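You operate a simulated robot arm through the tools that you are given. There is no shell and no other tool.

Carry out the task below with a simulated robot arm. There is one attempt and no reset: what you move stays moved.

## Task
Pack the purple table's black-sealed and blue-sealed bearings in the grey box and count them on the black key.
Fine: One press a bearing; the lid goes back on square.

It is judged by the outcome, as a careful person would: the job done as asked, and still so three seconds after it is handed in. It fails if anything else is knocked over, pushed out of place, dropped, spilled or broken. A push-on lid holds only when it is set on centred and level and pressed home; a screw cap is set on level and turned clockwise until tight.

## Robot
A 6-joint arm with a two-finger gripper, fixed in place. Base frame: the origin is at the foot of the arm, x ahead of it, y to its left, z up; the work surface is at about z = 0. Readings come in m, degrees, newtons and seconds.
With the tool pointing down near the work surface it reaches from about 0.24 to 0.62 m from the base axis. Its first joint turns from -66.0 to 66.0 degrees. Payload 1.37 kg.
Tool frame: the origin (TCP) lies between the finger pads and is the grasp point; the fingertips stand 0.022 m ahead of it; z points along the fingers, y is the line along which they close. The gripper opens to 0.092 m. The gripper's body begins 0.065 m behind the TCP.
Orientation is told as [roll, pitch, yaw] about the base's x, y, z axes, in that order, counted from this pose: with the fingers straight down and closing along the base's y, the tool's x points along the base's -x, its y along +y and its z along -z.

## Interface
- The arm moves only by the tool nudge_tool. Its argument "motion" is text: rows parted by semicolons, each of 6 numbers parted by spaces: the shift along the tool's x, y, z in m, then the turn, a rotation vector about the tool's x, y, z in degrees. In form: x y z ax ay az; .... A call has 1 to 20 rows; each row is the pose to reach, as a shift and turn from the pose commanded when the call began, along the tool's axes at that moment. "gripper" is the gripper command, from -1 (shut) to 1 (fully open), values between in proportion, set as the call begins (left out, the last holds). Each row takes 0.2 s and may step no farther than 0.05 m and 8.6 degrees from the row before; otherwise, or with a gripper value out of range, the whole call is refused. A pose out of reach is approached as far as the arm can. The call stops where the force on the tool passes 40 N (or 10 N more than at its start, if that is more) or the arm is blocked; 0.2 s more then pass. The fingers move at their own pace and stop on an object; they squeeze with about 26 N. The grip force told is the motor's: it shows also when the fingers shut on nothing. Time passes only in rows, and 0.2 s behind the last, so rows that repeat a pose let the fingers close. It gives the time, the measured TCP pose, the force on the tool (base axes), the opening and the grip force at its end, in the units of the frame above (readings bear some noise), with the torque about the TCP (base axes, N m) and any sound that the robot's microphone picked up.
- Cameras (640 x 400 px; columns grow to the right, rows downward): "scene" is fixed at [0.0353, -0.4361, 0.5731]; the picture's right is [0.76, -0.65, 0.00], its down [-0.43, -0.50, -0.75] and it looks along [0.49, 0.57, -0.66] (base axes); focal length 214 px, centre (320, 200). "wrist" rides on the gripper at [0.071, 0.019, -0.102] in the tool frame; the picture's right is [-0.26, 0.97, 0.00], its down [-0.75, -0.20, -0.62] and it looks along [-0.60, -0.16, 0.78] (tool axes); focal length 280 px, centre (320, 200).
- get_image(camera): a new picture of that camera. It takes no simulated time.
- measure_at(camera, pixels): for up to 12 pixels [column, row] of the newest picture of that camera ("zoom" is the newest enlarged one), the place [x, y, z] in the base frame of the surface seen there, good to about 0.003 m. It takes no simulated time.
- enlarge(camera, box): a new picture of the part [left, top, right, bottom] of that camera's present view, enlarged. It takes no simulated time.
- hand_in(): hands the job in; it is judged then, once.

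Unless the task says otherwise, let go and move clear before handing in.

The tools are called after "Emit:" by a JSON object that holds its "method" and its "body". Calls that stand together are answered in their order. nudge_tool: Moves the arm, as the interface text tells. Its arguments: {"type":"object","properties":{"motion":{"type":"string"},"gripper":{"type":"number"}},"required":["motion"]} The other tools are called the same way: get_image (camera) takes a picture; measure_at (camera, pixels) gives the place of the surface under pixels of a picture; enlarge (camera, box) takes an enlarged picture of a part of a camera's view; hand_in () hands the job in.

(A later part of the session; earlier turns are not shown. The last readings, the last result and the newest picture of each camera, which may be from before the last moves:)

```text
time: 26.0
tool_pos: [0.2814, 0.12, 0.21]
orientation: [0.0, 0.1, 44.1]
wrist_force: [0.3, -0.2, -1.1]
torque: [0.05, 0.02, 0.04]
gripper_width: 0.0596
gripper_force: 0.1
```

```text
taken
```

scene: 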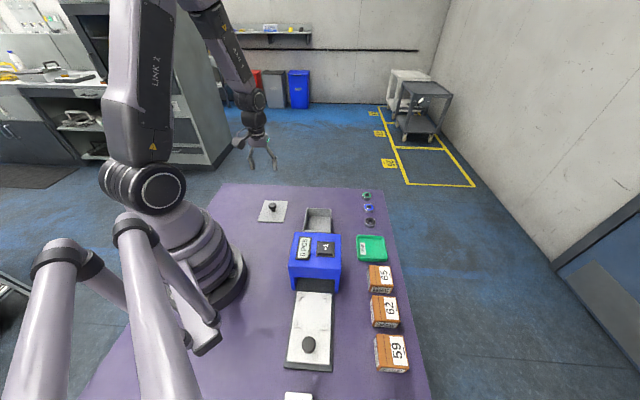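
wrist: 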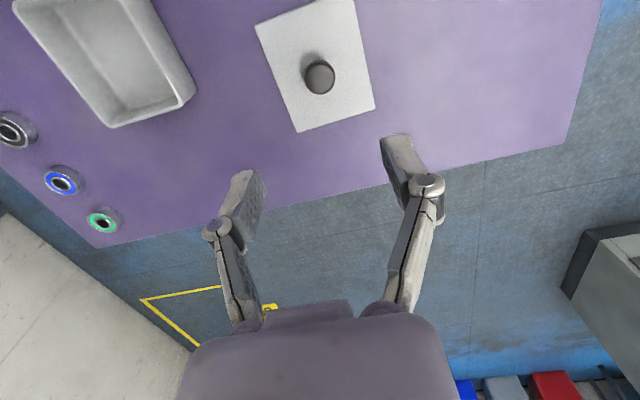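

The lid lies flat at (0.28,0.12) and the box is open. I'll move over to above the black bearing at (0.51,-0.159).

Emit:
{"method": "nudge_tool", "body": {"motion": "0.003 -0.036 0 0 0 0; 0.006 -0.072 0 0 0 0; 0.009 -0.108 0 0 0 0; 0.012 -0.144 0 0 0 0; 0.015 -0.18 0 0 0 0; 0.018 -0.216 0 0 0 0; 0.021 -0.252 0 0 0 0; 0.024 -0.288 0 0 0 0; 0.027 -0.324 0.02 0 0 0; 0.030 -0.359 0.05 0 0 0; 0.030 -0.359 0.08 0 0 0; 0.030 -0.359 0.08 0 0 0"}}

Emit:
{"method": "get_image", "body": {"camera": "wrist"}}

Emit:
{"method": "get_image", "body": {"camera": "scene"}}

```text
time: 28.6
tool_pos: [0.5069, -0.1594, 0.128]
orientation: [0.0, 0.1, 44.0]
wrist_force: [0.3, -0.2, -0.4]
torque: [-0.02, 0.0, 0.01]
gripper_width: 0.0597
gripper_force: 0.0
```

```text
taken
```

wrist: 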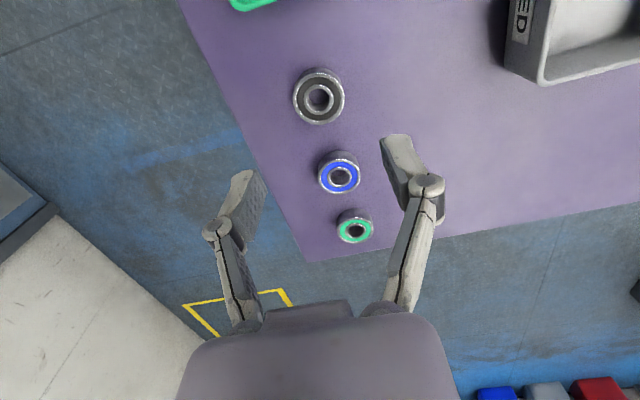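

```text
taken
```

scene: 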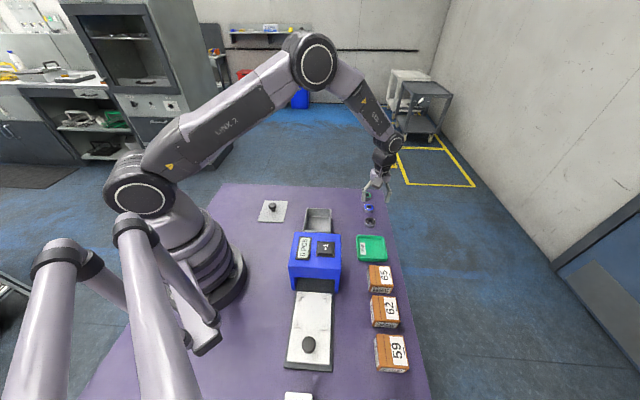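

The black bearing is at (319,97), nearly under the tool. The grey box carries a label at (521,20); I'll zoom in on it and on the bearing.

Emit:
{"method": "enlarge", "body": {"camera": "wrist", "box": [490, 0, 640, 95]}}

Emit:
{"method": "enlarge", "body": {"camera": "wrist", "box": [280, 60, 380, 200]}}

Emit:
{"method": "measure_at", "body": {"camera": "wrist", "pixels": [[295, 96], [342, 103], [322, 120], [317, 78], [301, 97], [337, 102], [318, 172], [359, 178], [340, 192], [342, 160], [541, 70], [530, 50]]}}

```text
4.21 times, centred on (565, 48) of wrist
```

zoom: 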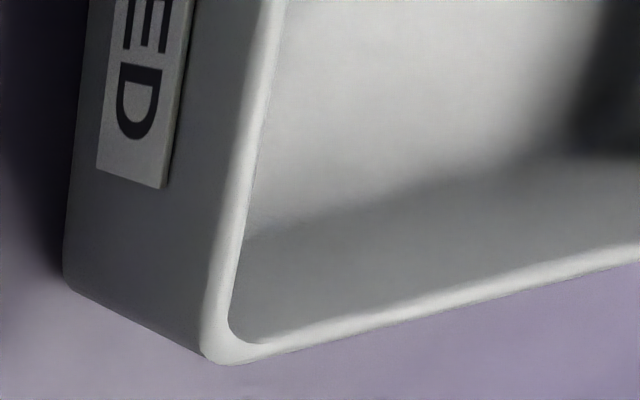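

```text
2.86 times, centred on (330, 130) of wrist
```

zoom: 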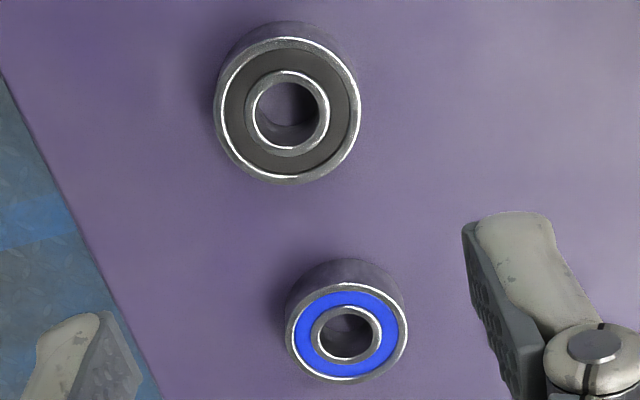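

```text
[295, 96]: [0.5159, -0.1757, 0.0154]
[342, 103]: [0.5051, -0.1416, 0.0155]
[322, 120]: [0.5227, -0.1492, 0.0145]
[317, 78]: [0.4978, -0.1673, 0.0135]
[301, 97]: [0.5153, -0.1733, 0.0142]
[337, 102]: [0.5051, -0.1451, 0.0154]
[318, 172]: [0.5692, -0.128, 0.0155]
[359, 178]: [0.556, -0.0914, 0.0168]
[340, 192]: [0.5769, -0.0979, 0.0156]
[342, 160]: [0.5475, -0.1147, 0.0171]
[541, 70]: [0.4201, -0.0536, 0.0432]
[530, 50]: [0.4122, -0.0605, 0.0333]
```

The black bearing's centre is (0.5103,-0.1587), top at 0.015, and the blue one's about (0.563,-0.108). I'll descend partway, centring on the black bearing.

Emit:
{"method": "nudge_tool", "body": {"motion": "-0.003 -0.0012 0.02 0 0 0; -0.003 -0.0012 0.045 0 0 0; -0.003 -0.0012 0.065 0 0 0; -0.003 -0.0012 0.07 0 0 0; -0.003 -0.0012 0.07 0 0 0"}}

Emit:
{"method": "get_image", "body": {"camera": "wrist"}}

Emit:
{"method": "enlarge", "body": {"camera": "scene", "box": [340, 160, 410, 240]}}

```text
time: 29.8
tool_pos: [0.5124, -0.1598, 0.0586]
orientation: [0.0, 0.0, 43.9]
wrist_force: [-0.5, 0.2, 0.5]
torque: [0.0, 0.02, -0.01]
gripper_width: 0.0598
gripper_force: 0.0
```

```text
taken
```

wrist: 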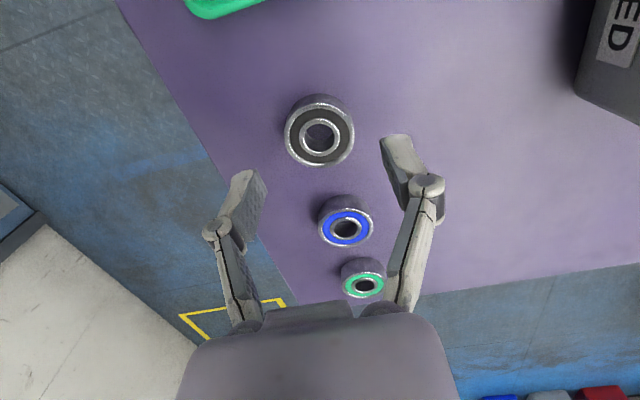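

```text
5.00 times, centred on (375, 200) of scene
```

zoom: 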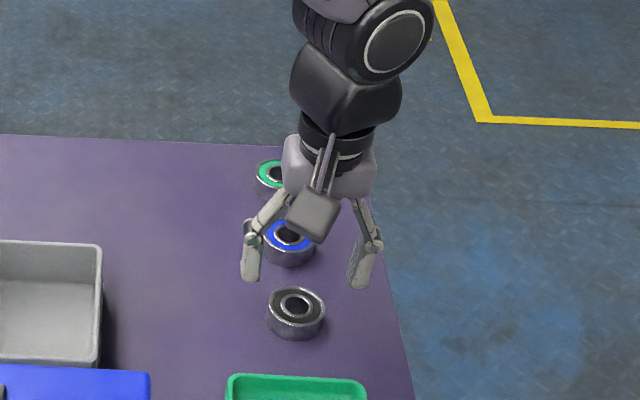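

The black bearing is centred between the fingers (columns 285–354, centre 319.5). I'll lower to z≈0.025 and check for contact before closing.

Emit:
{"method": "nudge_tool", "body": {"motion": "0.001 0 0.01 0 0 0; 0.001 0 0.022 0 0 0; 0.001 0 0.03 0 0 0; 0.001 0 0.0335 0 0 0; 0.001 0 0.0335 0 0 0"}}

Emit:
{"method": "get_image", "body": {"camera": "wrist"}}

```text
time: 31.0
tool_pos: [0.5106, -0.1603, 0.0248]
orientation: [-0.1, 0.0, 44.1]
wrist_force: [0.3, -0.1, 0.0]
torque: [-0.02, -0.01, 0.01]
gripper_width: 0.0598
gripper_force: 0.1
```

```text
taken
```

wrist: 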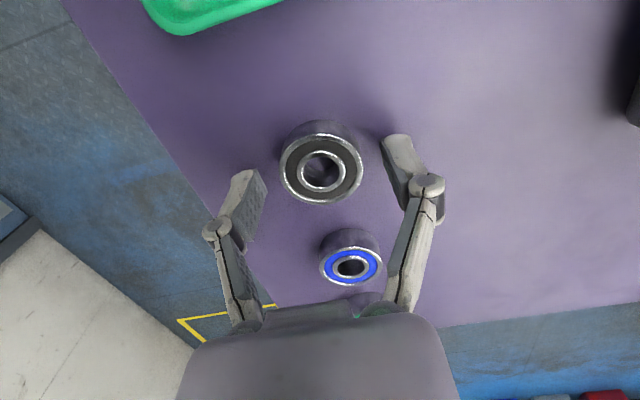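

No contact and the bearing sits between the fingers at (321,170). I'll close on it.

Emit:
{"method": "nudge_tool", "body": {"motion": "0 0 0 0 0 0; 0 0 0 0 0 0; 0 0 0 0 0 0; 0 0 0 0 0 0", "gripper": -1}}

Emit:
{"method": "nudge_tool", "body": {"motion": "0 0 -0.005 0 0 0; 0 0 -0.02 0 0 0; 0 0 -0.05 0 0 0; 0 0 -0.09 0 0 0; 0 0 -0.12 0 0 0; 0 0 -0.12 0 0 0"}}

Emit:
{"method": "get_image", "body": {"camera": "wrist"}}

Emit:
{"method": "get_image", "body": {"camera": "scene"}}

```text
time: 32.0
tool_pos: [0.5102, -0.1593, 0.0247]
orientation: [-0.1, -0.1, 44.0]
wrist_force: [-0.4, 0.3, 1.9]
torque: [0.02, 0.06, -0.03]
gripper_width: 0.0391
gripper_force: 26.1
```

```text
time: 33.4
tool_pos: [0.5125, -0.1583, 0.1463]
orientation: [0.1, 0.0, 44.0]
wrist_force: [-1.1, -0.3, -1.4]
torque: [0.0, 0.0, -0.01]
gripper_width: 0.0387
gripper_force: 26.2
```

```text
taken
```

wrist: 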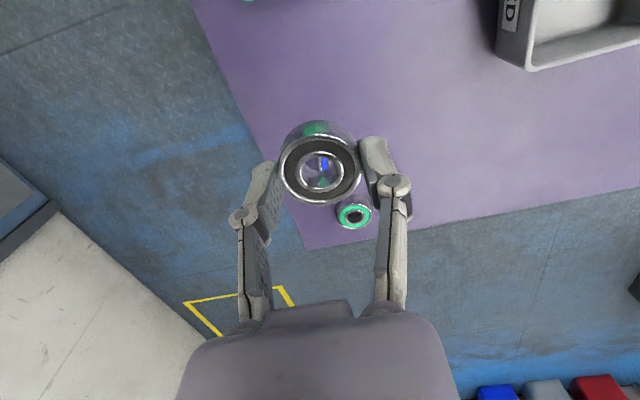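

```text
taken
```

scene: 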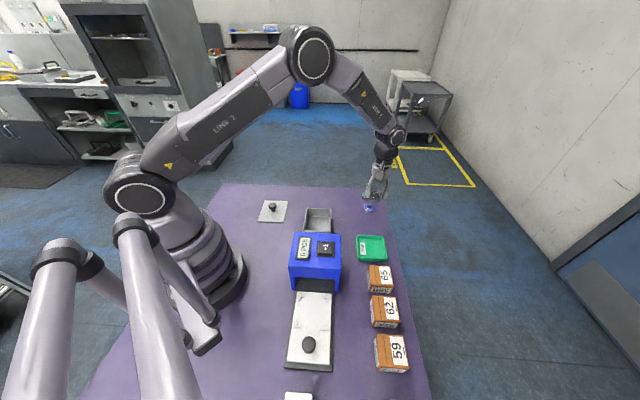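

The black bearing is held (0.039 m wide). I'll carry it over the far end of the grey box, target about (0.372,-0.036).

Emit:
{"method": "nudge_tool", "body": {"motion": "0.002 0.02 0 0 0 0; 0.004 0.05 0 0 0 0; 0.007 0.085 0 0 0 0; 0.01 0.12 0 0 0 0; 0.013 0.15 0 0 0 0; 0.015 0.175 0 0 0 0; 0.0157 0.1855 0 0 0 0; 0.0157 0.1855 0 0 0 0"}}

Emit:
{"method": "get_image", "body": {"camera": "wrist"}}

Emit:
{"method": "enlarge", "body": {"camera": "scene", "box": [270, 170, 370, 250]}}

```text
time: 35.2
tool_pos: [0.3701, -0.0375, 0.1451]
orientation: [-0.1, 0.0, 44.0]
wrist_force: [0.0, 0.5, -0.5]
torque: [-0.01, 0.01, 0.0]
gripper_width: 0.039
gripper_force: 26.6
```

```text
taken
```

wrist: 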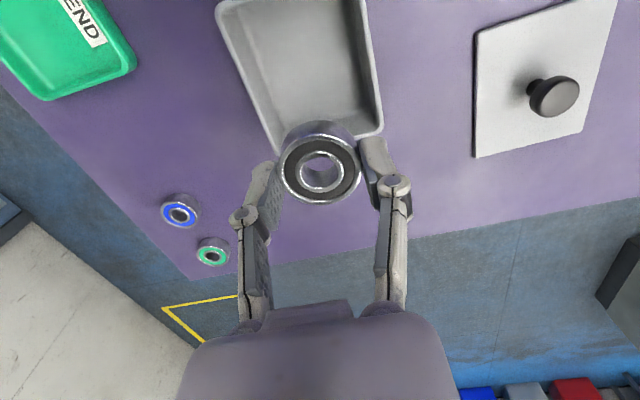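

```text
5.00 times, centred on (320, 210) of scene
```

zoom: 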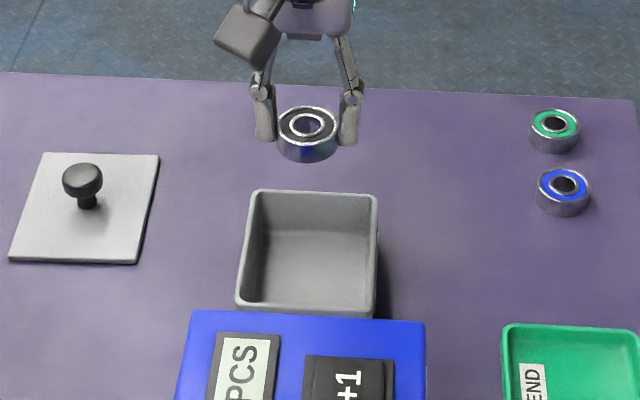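

The open box shows with its right rim at column ~375 and its left rim at (250,90). I'll measure the rim to place the bearing precisely.

Emit:
{"method": "enlarge", "body": {"camera": "wrist", "box": [200, 0, 400, 150]}}

Emit:
{"method": "measure_at", "body": {"camera": "wrist", "pixels": [[219, 8], [236, 50], [252, 92], [268, 133], [379, 130], [374, 90], [369, 50], [365, 10], [300, 60], [310, 30], [330, 100], [280, 90]]}}

```text
2.67 times, centred on (300, 75) of wrist
```

zoom: 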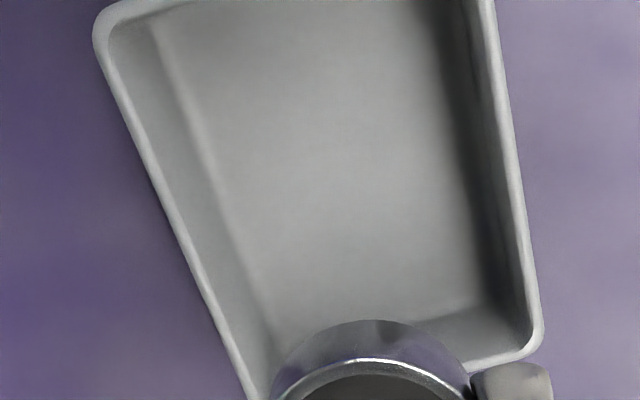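

```text
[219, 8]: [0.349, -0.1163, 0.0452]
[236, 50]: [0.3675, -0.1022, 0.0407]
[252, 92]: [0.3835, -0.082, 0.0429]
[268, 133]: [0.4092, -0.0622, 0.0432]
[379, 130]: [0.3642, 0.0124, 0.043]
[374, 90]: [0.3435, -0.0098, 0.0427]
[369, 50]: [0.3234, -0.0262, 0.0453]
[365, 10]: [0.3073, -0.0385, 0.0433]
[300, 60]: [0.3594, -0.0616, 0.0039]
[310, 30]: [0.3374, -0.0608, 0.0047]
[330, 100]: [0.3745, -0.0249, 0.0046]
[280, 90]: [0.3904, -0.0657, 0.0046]
```

The box inside is about ±0.040 m across and ±0.048 m long about (0.355,-0.053), floor at z≈0.0045. I'll lower the bearing straight in to just above the floor.

Emit:
{"method": "nudge_tool", "body": {"motion": "-0.003 -0.001 0.02 0 0 0; -0.003 -0.001 0.05 0 0 0; -0.003 -0.001 0.075 0 0 0; -0.003 -0.001 0.095 0 0 0; -0.003 -0.001 0.106 0 0 0; -0.003 -0.001 0.111 0 0 0; -0.003 -0.001 0.111 0 0 0"}}

Emit:
{"method": "get_image", "body": {"camera": "wrist"}}

Emit:
{"method": "enlarge", "body": {"camera": "scene", "box": [290, 180, 360, 240]}}

```text
time: 36.8
tool_pos: [0.3736, -0.0358, 0.0345]
orientation: [-0.1, 0.0, 44.0]
wrist_force: [-0.5, 1.0, -1.0]
torque: [-0.02, 0.03, 0.01]
gripper_width: 0.0389
gripper_force: 26.0
```

```text
taken
```

wrist: 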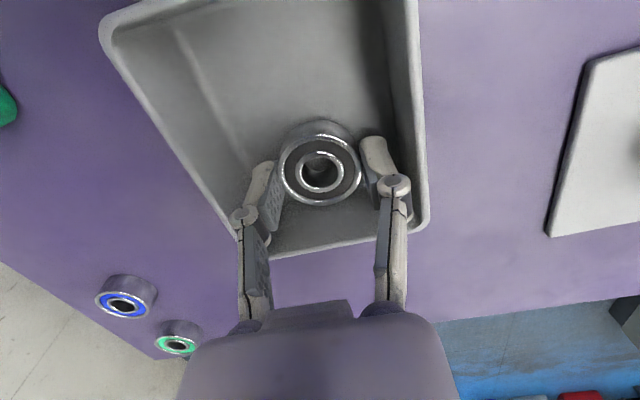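

```text
6.67 times, centred on (325, 210) of scene
```

zoom: 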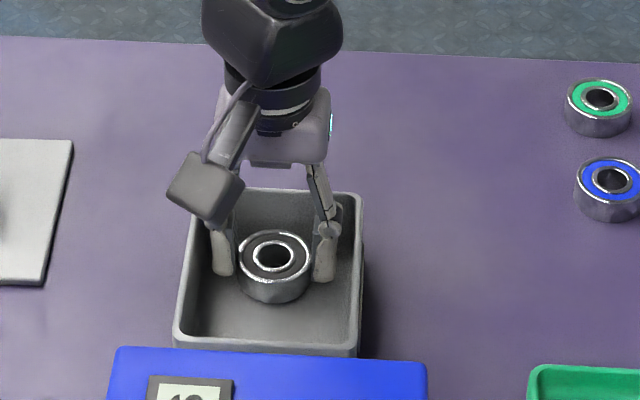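

The bearing is inside the box, a few mm above the floor with clearance at the walls. I'll lower it in 1 mm steps until it touches.

Emit:
{"method": "nudge_tool", "body": {"motion": "0 0 0.001 0 0 0; 0 0 0.002 0 0 0; 0 0 0.003 0 0 0; 0 0 0.004 0 0 0; 0 0 0.004 0 0 0"}}

```text
time: 38.0
tool_pos: [0.3725, -0.0366, 0.0302]
orientation: [-0.1, 0.0, 44.0]
wrist_force: [0.3, 0.0, -0.3]
torque: [-0.02, 0.03, -0.02]
gripper_width: 0.039
gripper_force: 25.5
```

Emit:
{"method": "nudge_tool", "body": {"motion": "0 0 0.001 0 0 0; 0 0 0.0015 0 0 0; 0 0 0.0015 0 0 0"}}

```text
time: 38.8
tool_pos: [0.3737, -0.0357, 0.0283]
orientation: [-0.1, 0.0, 44.0]
wrist_force: [-4.2, 2.0, 16.9]
torque: [0.01, 0.11, 0.01]
gripper_width: 0.039
gripper_force: 25.7
```

The tool feels 17 N upward: the bearing is on the box floor. I'll ease up 0.5 mm, open only to 0.046 m, and rise straight out.

Emit:
{"method": "nudge_tool", "body": {"motion": "0 0 -0.0005 0 0 0; 0 0 -0.0005 0 0 0; 0 0 -0.0005 0 0 0; 0 0 -0.0005 0 0 0", "gripper": 0.0}}

Emit:
{"method": "nudge_tool", "body": {"motion": "0 0 -0.005 0 0 0; 0 0 -0.02 0 0 0; 0 0 -0.05 0 0 0; 0 0 -0.09 0 0 0; 0 0 -0.12 0 0 0; 0 0 -0.12 0 0 0"}}

Emit:
{"method": "get_image", "body": {"camera": "wrist"}}

Emit:
{"method": "enlarge", "body": {"camera": "scene", "box": [270, 180, 370, 270]}}

```text
time: 39.8
tool_pos: [0.3734, -0.0362, 0.0291]
orientation: [-0.2, 0.1, 44.0]
wrist_force: [-0.9, 0.3, 0.7]
torque: [-0.02, -0.01, 0.01]
gripper_width: 0.0459
gripper_force: 0.1
```

```text
time: 41.2
tool_pos: [0.3735, -0.0387, 0.1489]
orientation: [0.0, -0.1, 44.1]
wrist_force: [-0.3, 0.1, 0.6]
torque: [0.01, 0.01, 0.05]
gripper_width: 0.046
gripper_force: 0.0
```

```text
taken
```

wrist: 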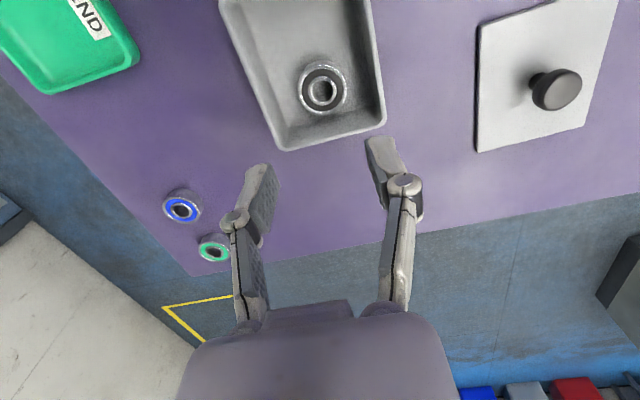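

```text
4.44 times, centred on (320, 225) of scene
```

zoom: 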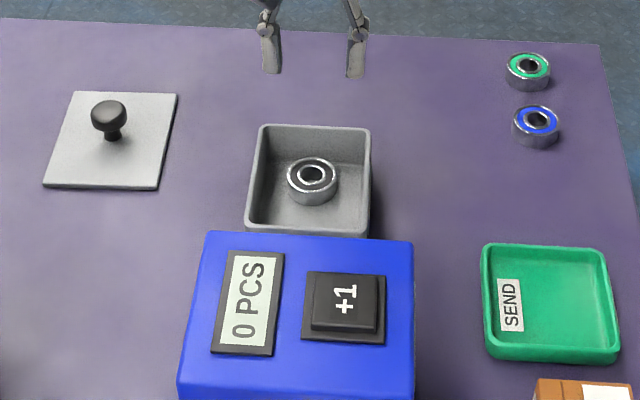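

The black bearing sits flat in the box and the display still reads 0 PCS. Next I'll fetch the blue bearing near (0.563,-0.108).

Emit:
{"method": "nudge_tool", "body": {"motion": "-0.010 -0.020 0 0 0 0; -0.024 -0.050 0 0 0 0; -0.038 -0.080 0 0 0 0; -0.052 -0.110 0 0 0 0; -0.066 -0.138 0 0 0 0; -0.08 -0.165 0 0 0 0; -0.0876 -0.1827 0.01 0 0 0; -0.0876 -0.1827 0.03 0 0 0; -0.0876 -0.1827 0.03 0 0 0", "gripper": 0.22}}

Emit:
{"method": "get_image", "body": {"camera": "wrist"}}

Emit:
{"method": "enlarge", "body": {"camera": "wrist", "box": [270, 60, 370, 160]}}

```text
time: 43.2
tool_pos: [0.564, -0.1045, 0.12]
orientation: [0.0, 0.0, 44.0]
wrist_force: [0.9, 0.6, 1.1]
torque: [0.0, -0.03, 0.02]
gripper_width: 0.0558
gripper_force: 0.1
```

```text
taken
```

wrist: 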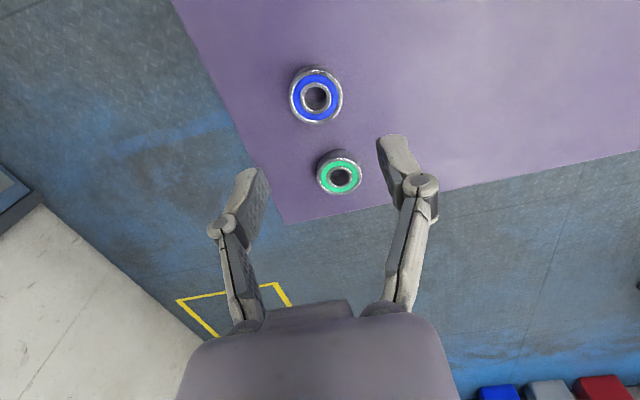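

```text
4.00 times, centred on (320, 110) of wrist
```

zoom: 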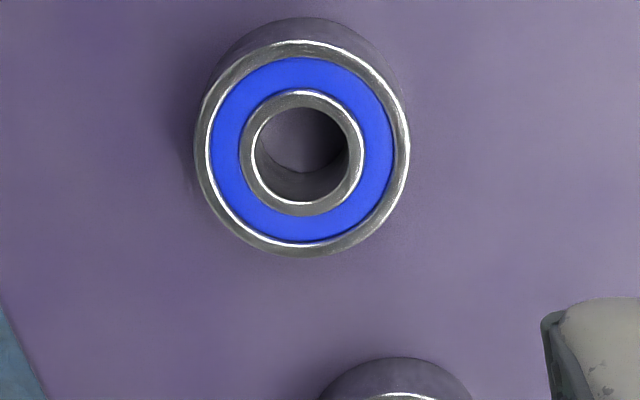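

Emit:
{"method": "measure_at", "body": {"camera": "zoom", "pixels": [[200, 150], [404, 150], [302, 248], [302, 46], [222, 150], [385, 150], [302, 232], [302, 66], [240, 75], [360, 220], [240, 220], [365, 80]]}}

```text
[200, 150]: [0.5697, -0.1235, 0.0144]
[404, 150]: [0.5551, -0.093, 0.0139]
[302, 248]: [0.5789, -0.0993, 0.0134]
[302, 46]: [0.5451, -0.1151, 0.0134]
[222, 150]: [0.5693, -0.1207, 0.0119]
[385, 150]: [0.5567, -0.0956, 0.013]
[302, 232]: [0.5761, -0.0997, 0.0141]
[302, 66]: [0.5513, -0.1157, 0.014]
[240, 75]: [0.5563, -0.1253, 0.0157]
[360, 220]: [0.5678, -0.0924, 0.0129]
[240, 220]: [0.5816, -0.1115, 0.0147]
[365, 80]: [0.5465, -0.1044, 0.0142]
```

The blue bearing's centre is (0.5629,-0.1080), about 3–4 mm off. I'll correct and descend partway, then look again.

Emit:
{"method": "nudge_tool", "body": {"motion": "0.0036 -0.0024 0.02 0 0 0; 0.0036 -0.0024 0.045 0 0 0; 0.0036 -0.0024 0.06 0 0 0; 0.0036 -0.0024 0.06 0 0 0"}}

Emit:
{"method": "get_image", "body": {"camera": "wrist"}}

Emit:
{"method": "enlarge", "body": {"camera": "wrist", "box": [270, 90, 370, 190]}}

```text
time: 44.2
tool_pos: [0.5621, -0.1109, 0.0588]
orientation: [-0.1, -0.1, 44.0]
wrist_force: [-0.2, 0.4, 0.1]
torque: [0.02, -0.02, 0.01]
gripper_width: 0.0563
gripper_force: 0.0
```

```text
taken
```

wrist: 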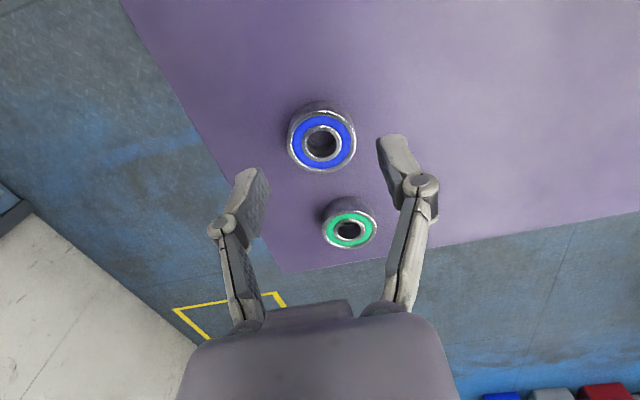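

```text
4.00 times, centred on (320, 140) of wrist
```

zoom: 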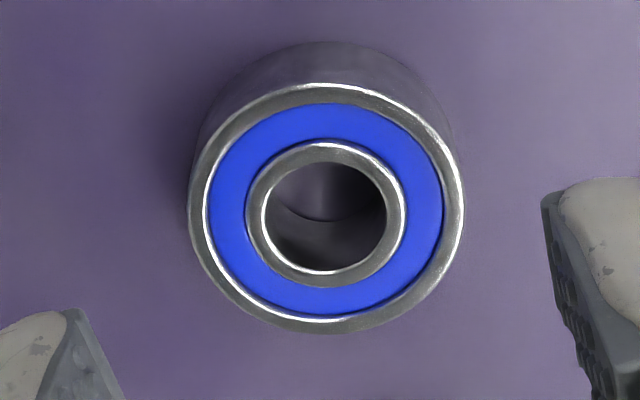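

The blue bearing is centred (321.5,142). I'll lower to z≈0.025, close on it and lift.

Emit:
{"method": "nudge_tool", "body": {"motion": "-0.001 0.0006 0.012 0 0 0; -0.001 0.0006 0.024 0 0 0; -0.001 0.0006 0.031 0 0 0; -0.001 0.0006 0.034 0 0 0; -0.001 0.0006 0.034 0 0 0"}}

Emit:
{"method": "nudge_tool", "body": {"motion": "0 0 0 0 0 0; 0 0 0 0 0 0; 0 0 0 0 0 0; 0 0 0 0 0 0", "gripper": -1}}

Emit:
{"method": "nudge_tool", "body": {"motion": "0 0 -0.005 0 0 0; 0 0 -0.02 0 0 0; 0 0 -0.05 0 0 0; 0 0 -0.09 0 0 0; 0 0 -0.12 0 0 0; 0 0 -0.12 0 0 0"}}

Emit:
{"method": "get_image", "body": {"camera": "wrist"}}

Emit:
{"method": "get_image", "body": {"camera": "scene"}}

```text
time: 45.4
tool_pos: [0.5626, -0.1103, 0.0243]
orientation: [-0.1, 0.0, 44.0]
wrist_force: [0.0, -0.2, -0.8]
torque: [0.0, 0.0, 0.02]
gripper_width: 0.0561
gripper_force: 0.0
```

```text
time: 46.4
tool_pos: [0.5628, -0.1091, 0.0268]
orientation: [-0.1, 0.0, 44.0]
wrist_force: [0.2, 0.3, 0.4]
torque: [0.0, 0.01, 0.0]
gripper_width: 0.0391
gripper_force: 25.9
```

```text
time: 47.8
tool_pos: [0.5622, -0.1111, 0.1454]
orientation: [0.1, 0.0, 44.0]
wrist_force: [0.6, 0.4, -0.7]
torque: [0.02, -0.03, 0.0]
gripper_width: 0.0389
gripper_force: 25.8
```

```text
taken
```

wrist: 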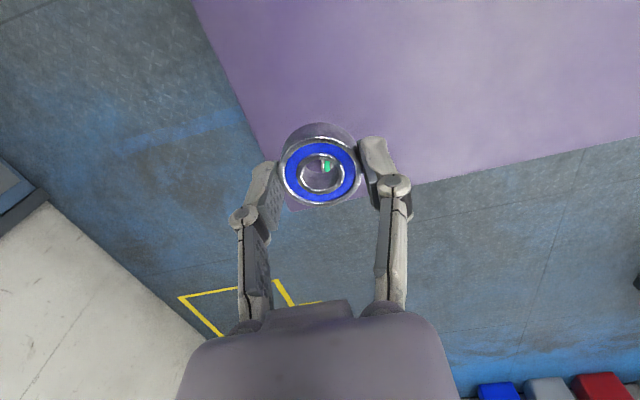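

```text
taken
```

scene: 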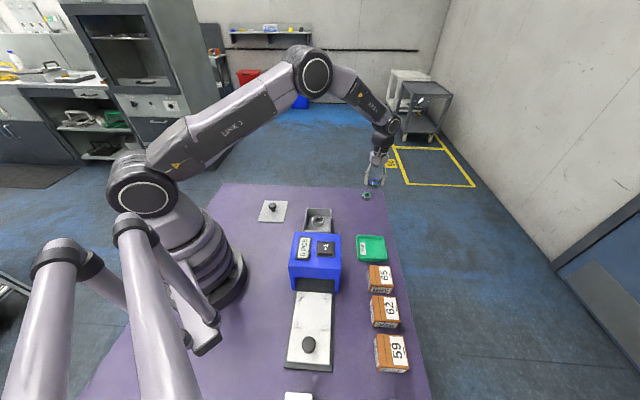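

The blue bearing is held (0.039 m). I'll carry it to the near end of the box, target (0.3415,-0.067), about 4 mm clear of the black one.

Emit:
{"method": "nudge_tool", "body": {"motion": "0.012 0.018 0 0 0 0; 0.03 0.044 0 0 0 0; 0.05 0.072 0 0 0 0; 0.07 0.1 0 0 0 0; 0.09 0.128 0 0 0 0; 0.108 0.155 0 0 0 0; 0.122 0.175 0 0 0 0; 0.129 0.1845 0 0 0 0; 0.129 0.1845 0 0 0 0"}}

Emit:
{"method": "get_image", "body": {"camera": "wrist"}}

Emit:
{"method": "enlarge", "body": {"camera": "scene", "box": [270, 170, 370, 260]}}

```text
time: 49.8
tool_pos: [0.3417, -0.0664, 0.1437]
orientation: [-0.1, 0.0, 44.0]
wrist_force: [0.3, 0.2, 0.5]
torque: [0.01, 0.01, 0.04]
gripper_width: 0.039
gripper_force: 26.1
```

```text
taken
```

wrist: 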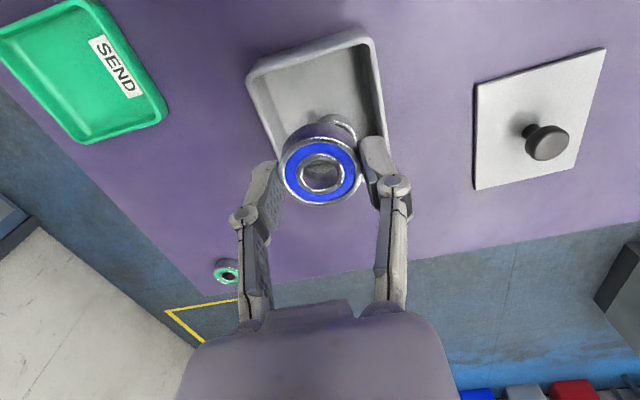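

```text
4.44 times, centred on (320, 215) of scene
```

zoom: 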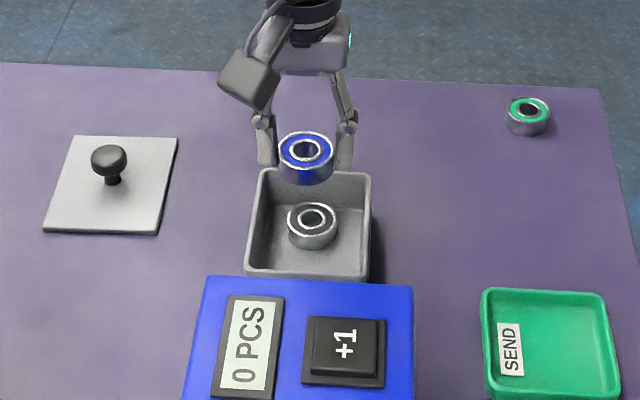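

Blue hangs over the near half; the black one is visible behind it at (335,122). I'll measure the near rim and the black bearing to confirm the clearance before lowering.

Emit:
{"method": "enlarge", "body": {"camera": "wrist", "box": [240, 20, 400, 150]}}

Emit:
{"method": "measure_at", "body": {"camera": "wrist", "pixels": [[250, 80], [310, 48], [368, 38], [382, 100], [265, 110], [310, 65], [335, 117], [350, 122], [320, 116], [356, 130], [285, 75], [345, 45]]}}

Emit:
{"method": "measure_at", "body": {"camera": "zoom", "pixels": [[360, 260], [400, 255], [420, 270]]}}

```text
3.08 times, centred on (320, 85) of wrist
```

zoom: 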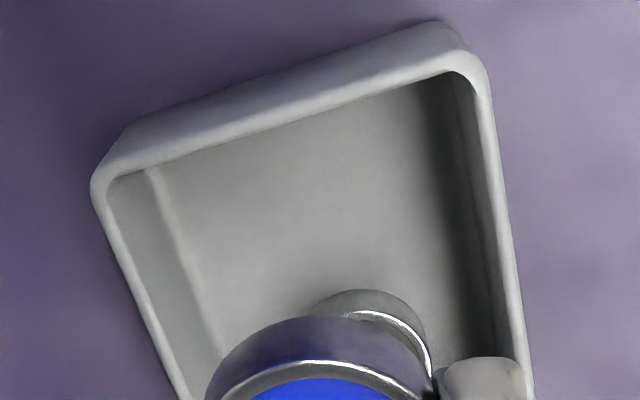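

```text
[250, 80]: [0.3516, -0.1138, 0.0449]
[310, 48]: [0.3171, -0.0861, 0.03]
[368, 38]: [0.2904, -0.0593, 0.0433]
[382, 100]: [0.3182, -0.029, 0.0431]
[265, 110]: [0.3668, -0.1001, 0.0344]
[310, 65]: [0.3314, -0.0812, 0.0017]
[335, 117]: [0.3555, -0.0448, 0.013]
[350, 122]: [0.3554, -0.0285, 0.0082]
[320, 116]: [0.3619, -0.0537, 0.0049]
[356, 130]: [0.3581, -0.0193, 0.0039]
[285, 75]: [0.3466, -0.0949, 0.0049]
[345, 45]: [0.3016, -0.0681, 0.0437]
```

```text
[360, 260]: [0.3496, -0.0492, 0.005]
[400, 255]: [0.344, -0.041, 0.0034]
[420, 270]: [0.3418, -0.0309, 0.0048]
```

Clearances are right: the blue one would sit at −0.039 to 0.000 along the box, black starts at +0.005, near wall at −0.046. I'll lower it in.

Emit:
{"method": "nudge_tool", "body": {"motion": "0 0 0.02 0 0 0; 0 0 0.045 0 0 0; 0 0 0.07 0 0 0; 0 0 0.09 0 0 0; 0 0 0.09 0 0 0"}}

Emit:
{"method": "get_image", "body": {"camera": "wrist"}}

Emit:
{"method": "enlarge", "body": {"camera": "scene", "box": [270, 170, 370, 260]}}

```text
time: 51.0
tool_pos: [0.3414, -0.0652, 0.0544]
orientation: [-0.1, 0.0, 44.0]
wrist_force: [0.8, 0.0, -1.3]
torque: [-0.02, 0.01, -0.01]
gripper_width: 0.0392
gripper_force: 26.0
```

```text
taken
```

wrist: 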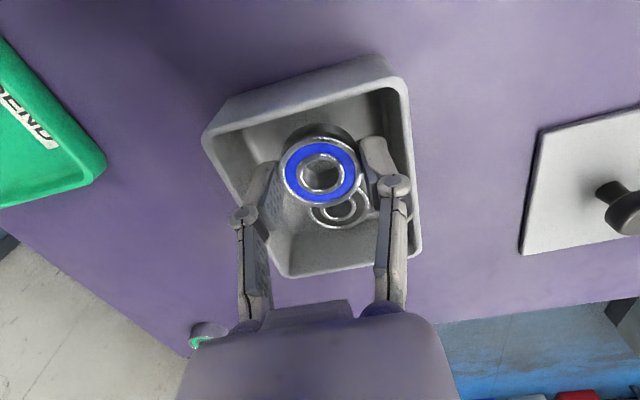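

```text
4.44 times, centred on (320, 215) of scene
```

zoom: 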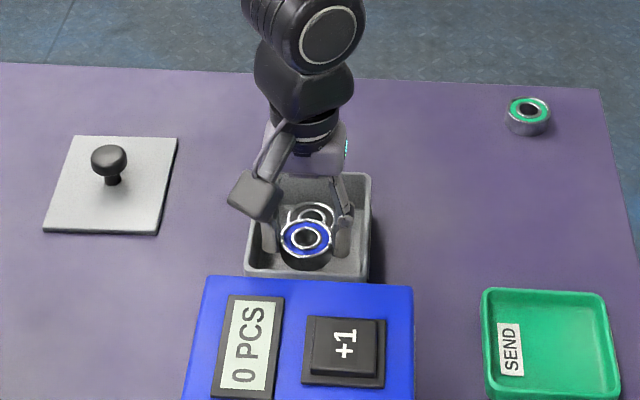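

Descent is clear of the walls and the black bearing. I'll lower to just above the floor and then step down to contact.

Emit:
{"method": "nudge_tool", "body": {"motion": "0 0 0.008 0 0 0; 0 0 0.016 0 0 0; 0 0 0.021 0 0 0; 0 0 0.022 0 0 0; 0 0 0.023 0 0 0; 0 0 0.023 0 0 0"}}

Emit:
{"method": "get_image", "body": {"camera": "wrist"}}

Emit:
{"method": "enlarge", "body": {"camera": "scene", "box": [270, 170, 370, 260]}}

```text
time: 52.4
tool_pos: [0.3425, -0.0658, 0.0314]
orientation: [-0.1, 0.0, 43.9]
wrist_force: [0.1, -1.1, -1.3]
torque: [-0.01, 0.01, 0.01]
gripper_width: 0.039
gripper_force: 25.9
```

```text
taken
```

wrist: 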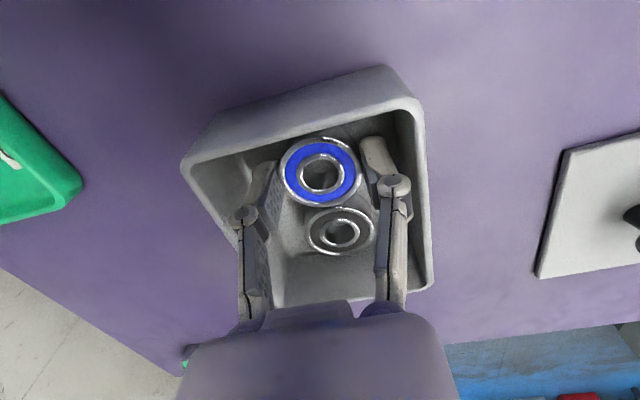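

```text
4.44 times, centred on (320, 215) of scene
```

zoom: 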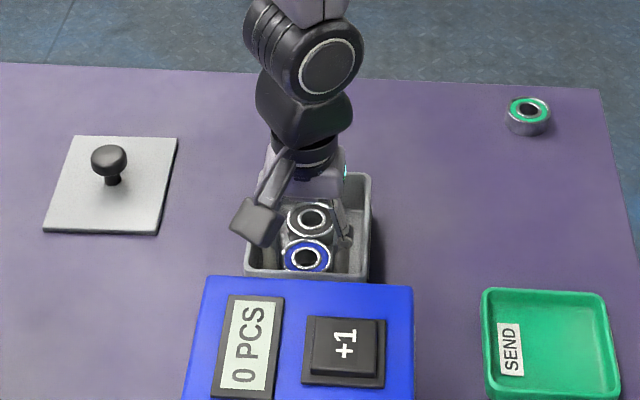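

Emit:
{"method": "nudge_tool", "body": {"motion": "0 0 0.001 0 0 0; 0 0 0.002 0 0 0; 0 0 0.0025 0 0 0; 0 0 0.0025 0 0 0"}}

```text
time: 53.4
tool_pos: [0.3416, -0.0662, 0.0292]
orientation: [-0.2, 0.0, 43.9]
wrist_force: [-3.8, -1.2, 15.8]
torque: [0.01, 0.07, 0.0]
gripper_width: 0.039
gripper_force: 26.1
```

The blue bearing touches the floor (16 N). I'll ease up 0.5 mm, open to 0.046 m and rise straight out.

Emit:
{"method": "nudge_tool", "body": {"motion": "0 0 -0.0005 0 0 0; 0 0 -0.0005 0 0 0; 0 0 -0.0005 0 0 0; 0 0 -0.0005 0 0 0", "gripper": 0.0}}

Emit:
{"method": "nudge_tool", "body": {"motion": "0 0 -0.005 0 0 0; 0 0 -0.02 0 0 0; 0 0 -0.05 0 0 0; 0 0 -0.09 0 0 0; 0 0 -0.13 0 0 0; 0 0 -0.17 0 0 0; 0 0 -0.17 0 0 0"}}

Emit:
{"method": "get_image", "body": {"camera": "wrist"}}

Emit:
{"method": "enlarge", "body": {"camera": "scene", "box": [270, 180, 370, 270]}}

```text
time: 54.4
tool_pos: [0.3428, -0.0669, 0.0291]
orientation: [-0.1, 0.0, 44.0]
wrist_force: [-0.4, 0.6, 0.2]
torque: [-0.02, 0.0, 0.02]
gripper_width: 0.0462
gripper_force: 0.1
```

```text
time: 56.0
tool_pos: [0.3422, -0.0676, 0.2019]
orientation: [-0.1, -0.1, 44.0]
wrist_force: [-0.2, 0.8, 0.1]
torque: [0.03, -0.01, 0.02]
gripper_width: 0.046
gripper_force: 0.1
```

```text
taken
```

wrist: 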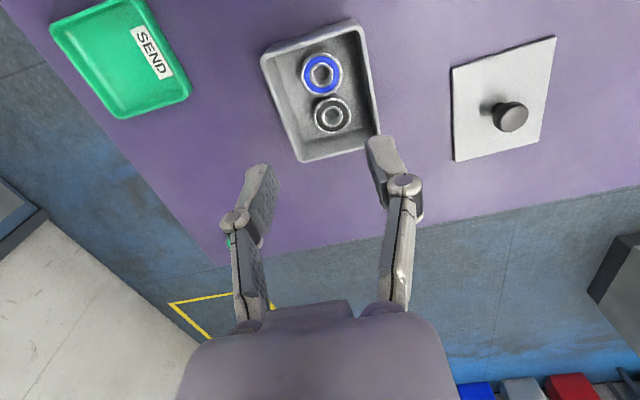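

```text
4.44 times, centred on (320, 225) of scene
```

zoom: 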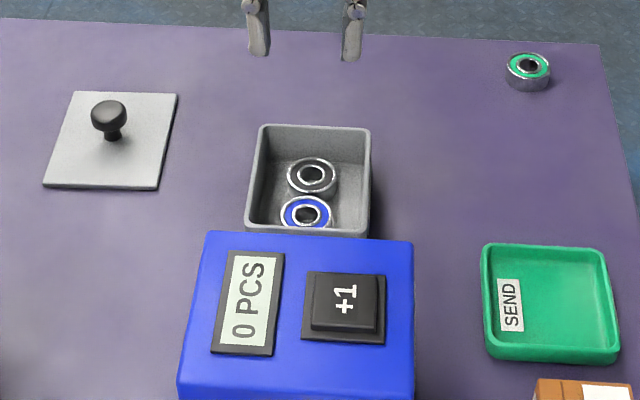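

Both bearings lie flat in the box. Now for the key: I'll measure its top precisely from the scene view.

Emit:
{"method": "enlarge", "body": {"camera": "scene", "box": [285, 225, 345, 270]}}

```text
8.89 times, centred on (315, 248) of scene
```

zoom: 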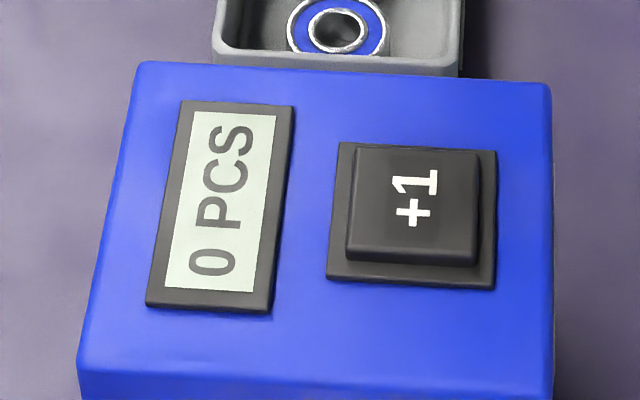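

Emit:
{"method": "measure_at", "body": {"camera": "zoom", "pixels": [[362, 155], [474, 162], [470, 258], [354, 248], [415, 205], [345, 265], [485, 280], [130, 80], [540, 100], [230, 330], [310, 200], [440, 330]]}}

```text
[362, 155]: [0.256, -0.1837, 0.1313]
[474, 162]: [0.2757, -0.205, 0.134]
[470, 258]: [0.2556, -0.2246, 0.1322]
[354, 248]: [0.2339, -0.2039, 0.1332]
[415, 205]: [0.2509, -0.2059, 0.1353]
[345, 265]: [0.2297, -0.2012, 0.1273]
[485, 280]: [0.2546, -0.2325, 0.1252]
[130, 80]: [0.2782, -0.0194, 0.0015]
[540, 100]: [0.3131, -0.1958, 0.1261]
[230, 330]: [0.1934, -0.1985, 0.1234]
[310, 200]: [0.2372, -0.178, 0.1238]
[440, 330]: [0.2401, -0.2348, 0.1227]
```

The key's top is centred at (0.2553,-0.2043), z≈0.133. I'll shut the fingers and move above it.

Emit:
{"method": "nudge_tool", "body": {"motion": "0.02 -0.005 0 0 0 0; 0.05 -0.012 0 0 0 0; 0.08 -0.019 0 0 0 0; 0.11 -0.026 0 0 0 0; 0.14 -0.034 0 0 0 0; 0.1576 -0.0378 0 0 0 0; 0.1576 -0.0378 0 0 0 0", "gripper": -1}}

Emit:
{"method": "get_image", "body": {"camera": "wrist"}}

Emit:
{"method": "enlarge", "body": {"camera": "scene", "box": [270, 190, 370, 280]}}

```text
time: 57.6
tool_pos: [0.2538, -0.2019, 0.2]
orientation: [-0.1, 0.0, 43.9]
wrist_force: [0.6, -0.2, -0.1]
torque: [-0.03, 0.01, 0.0]
gripper_width: 0.0
gripper_force: 25.9
```

```text
taken
```

wrist: 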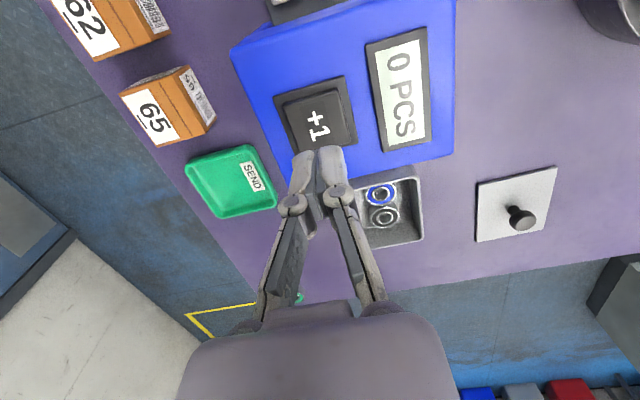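

```text
4.44 times, centred on (320, 235) of scene
```

zoom: 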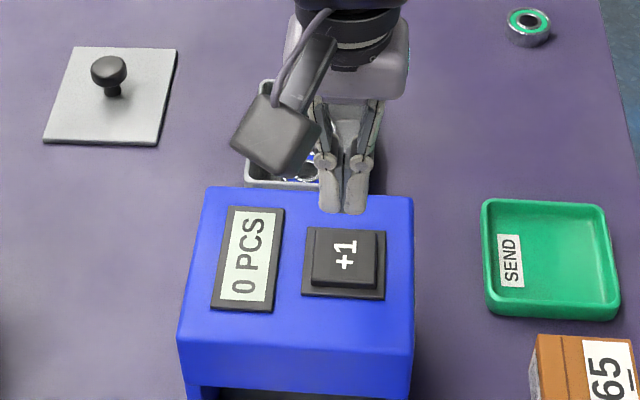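

The shut fingers are above the key, seen at (317,117). I'll measure the key from the wrist view too, to centre the press.

Emit:
{"method": "measure_at", "body": {"camera": "wrist", "pixels": [[285, 105], [338, 92], [352, 138], [300, 150], [318, 115], [330, 105], [300, 110], [340, 130]]}}

Emit:
{"method": "enlarge", "body": {"camera": "wrist", "box": [260, 60, 380, 180]}}

```text
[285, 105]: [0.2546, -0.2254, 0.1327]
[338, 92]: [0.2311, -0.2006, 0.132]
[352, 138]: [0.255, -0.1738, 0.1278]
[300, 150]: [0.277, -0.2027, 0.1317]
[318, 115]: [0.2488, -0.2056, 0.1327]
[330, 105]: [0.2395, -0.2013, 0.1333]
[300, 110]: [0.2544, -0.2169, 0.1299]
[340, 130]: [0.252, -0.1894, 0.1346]
```

```text
3.33 times, centred on (320, 120) of wrist
```

zoom: 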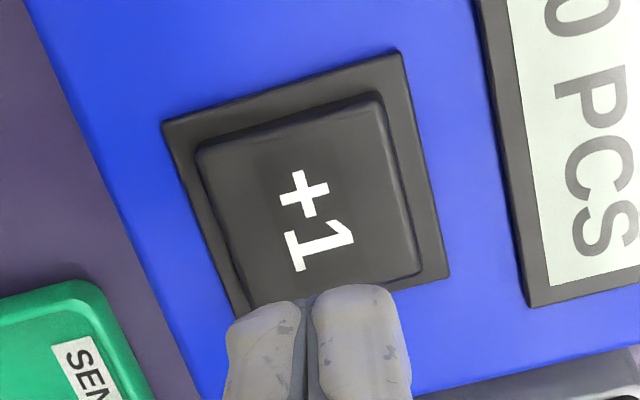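

The key centre is at (317,122), within 2 mm of the tool axis. I'll come down to about 5 mm above it.

Emit:
{"method": "nudge_tool", "body": {"motion": "0.001 -0.0018 0.015 0 0 0; 0.001 -0.0018 0.03 0 0 0; 0.001 -0.0018 0.04 0 0 0; 0.001 -0.0018 0.04 0 0 0"}}

Emit:
{"method": "enlarge", "body": {"camera": "scene", "box": [270, 190, 370, 280]}}

```text
time: 58.6
tool_pos: [0.2559, -0.2041, 0.1591]
orientation: [-0.1, 0.1, 44.0]
wrist_force: [1.1, 0.2, 0.4]
torque: [0.02, 0.0, 0.0]
gripper_width: 0.0
gripper_force: 26.3
```

```text
4.44 times, centred on (320, 235) of scene
```

zoom: 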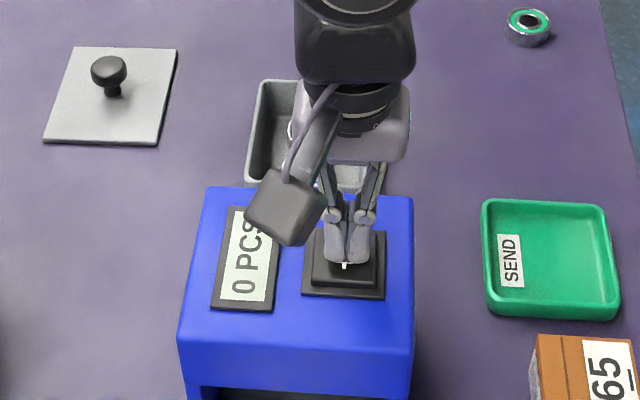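

The fingertips are about 4 mm above the key. I'll press down in 1 mm steps and watch for force and a click.

Emit:
{"method": "nudge_tool", "body": {"motion": "0 0 0.002 0 0 0; 0 0 0.004 0 0 0; 0 0 0.005 0 0 0; 0 0 0.006 0 0 0"}}

```text
time: 59.6
tool_pos: [0.2556, -0.2043, 0.1549]
orientation: [0.0, 0.0, 44.0]
wrist_force: [-1.1, -0.1, 1.5]
torque: [-0.01, 0.0, 0.0]
gripper_width: 0.006
gripper_force: 28.0
```

The force is small (1.5 N), but the opening now reads 0.006 m; I'll look at the fingertips before pressing further.

Emit:
{"method": "get_image", "body": {"camera": "wrist"}}

Emit:
{"method": "enlarge", "body": {"camera": "scene", "box": [290, 210, 350, 265]}}

```text
taken
```

wrist: 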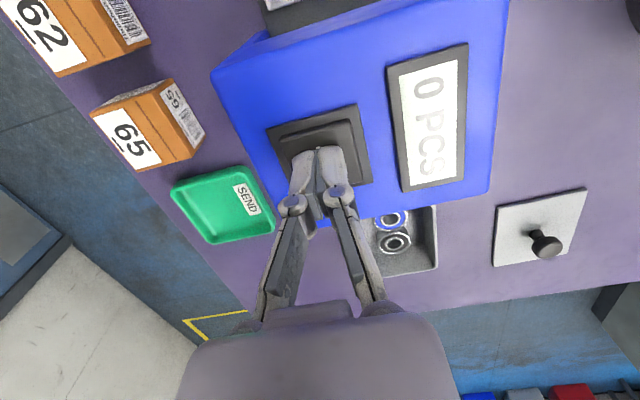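

```text
7.27 times, centred on (320, 238) of scene
```

zoom: 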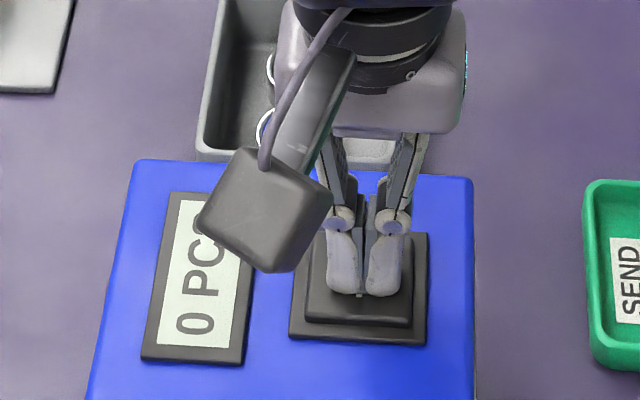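

The fingers are touching the key and spread very slightly, still well inside the key top. I'll press further in 1 mm steps.

Emit:
{"method": "nudge_tool", "body": {"motion": "0 0 0.001 0 0 0; 0 0 0.002 0 0 0; 0 0 0.002 0 0 0"}}

Emit:
{"method": "enlarge", "body": {"camera": "scene", "box": [290, 210, 350, 265]}}

```text
time: 60.4
tool_pos: [0.2557, -0.2057, 0.152]
orientation: [-0.1, 0.0, 44.0]
wrist_force: [-0.8, -0.6, 2.8]
torque: [0.04, 0.02, -0.02]
gripper_width: 0.0057
gripper_force: 27.9
heard: click
```

```text
7.27 times, centred on (320, 238) of scene
```

zoom: 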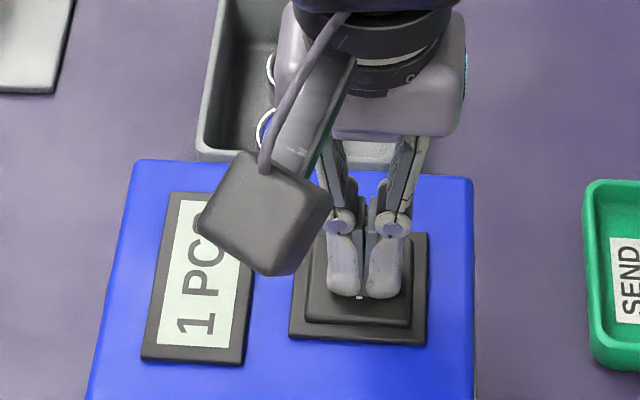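

A click was heard and the display reads "1 PCS". I'll lift fully off the key and check that it comes back up with 1 shown.

Emit:
{"method": "nudge_tool", "body": {"motion": "0 0 -0.004 0 0 0; 0 0 -0.01 0 0 0; 0 0 -0.014 0 0 0; 0 0 -0.014 0 0 0"}}

Emit:
{"method": "enlarge", "body": {"camera": "scene", "box": [290, 210, 350, 265]}}

```text
time: 61.4
tool_pos: [0.255, -0.2037, 0.166]
orientation: [-0.1, 0.0, 44.0]
wrist_force: [0.4, -0.5, 0.6]
torque: [0.03, 0.0, 0.01]
gripper_width: 0.0002
gripper_force: 27.9
```

```text
7.27 times, centred on (320, 238) of scene
```

zoom: 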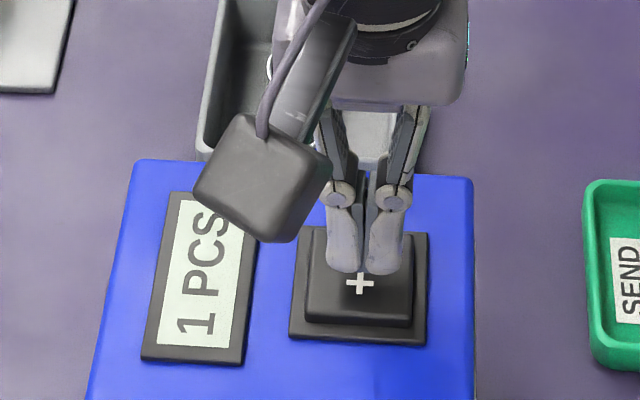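

The display holds at "1 PCS" with the key released. I'll press a second time the same way, to the same depth.

Emit:
{"method": "nudge_tool", "body": {"motion": "0 0 0.004 0 0 0; 0 0 0.008 0 0 0; 0 0 0.011 0 0 0; 0 0 0.013 0 0 0; 0 0 0.014 0 0 0"}}

Emit:
{"method": "enlarge", "body": {"camera": "scene", "box": [290, 210, 350, 265]}}

```text
time: 62.6
tool_pos: [0.2542, -0.2053, 0.1514]
orientation: [-0.1, 0.0, 44.0]
wrist_force: [-1.2, -1.7, 3.0]
torque: [-0.02, 0.03, 0.01]
gripper_width: 0.0061
gripper_force: 28.0
heard: click
```

```text
7.27 times, centred on (320, 238) of scene
```

zoom: 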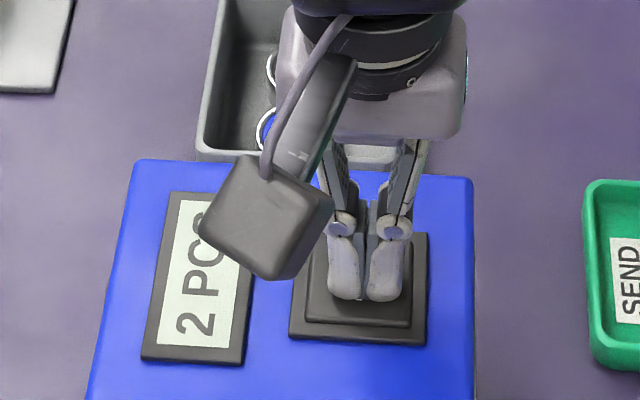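

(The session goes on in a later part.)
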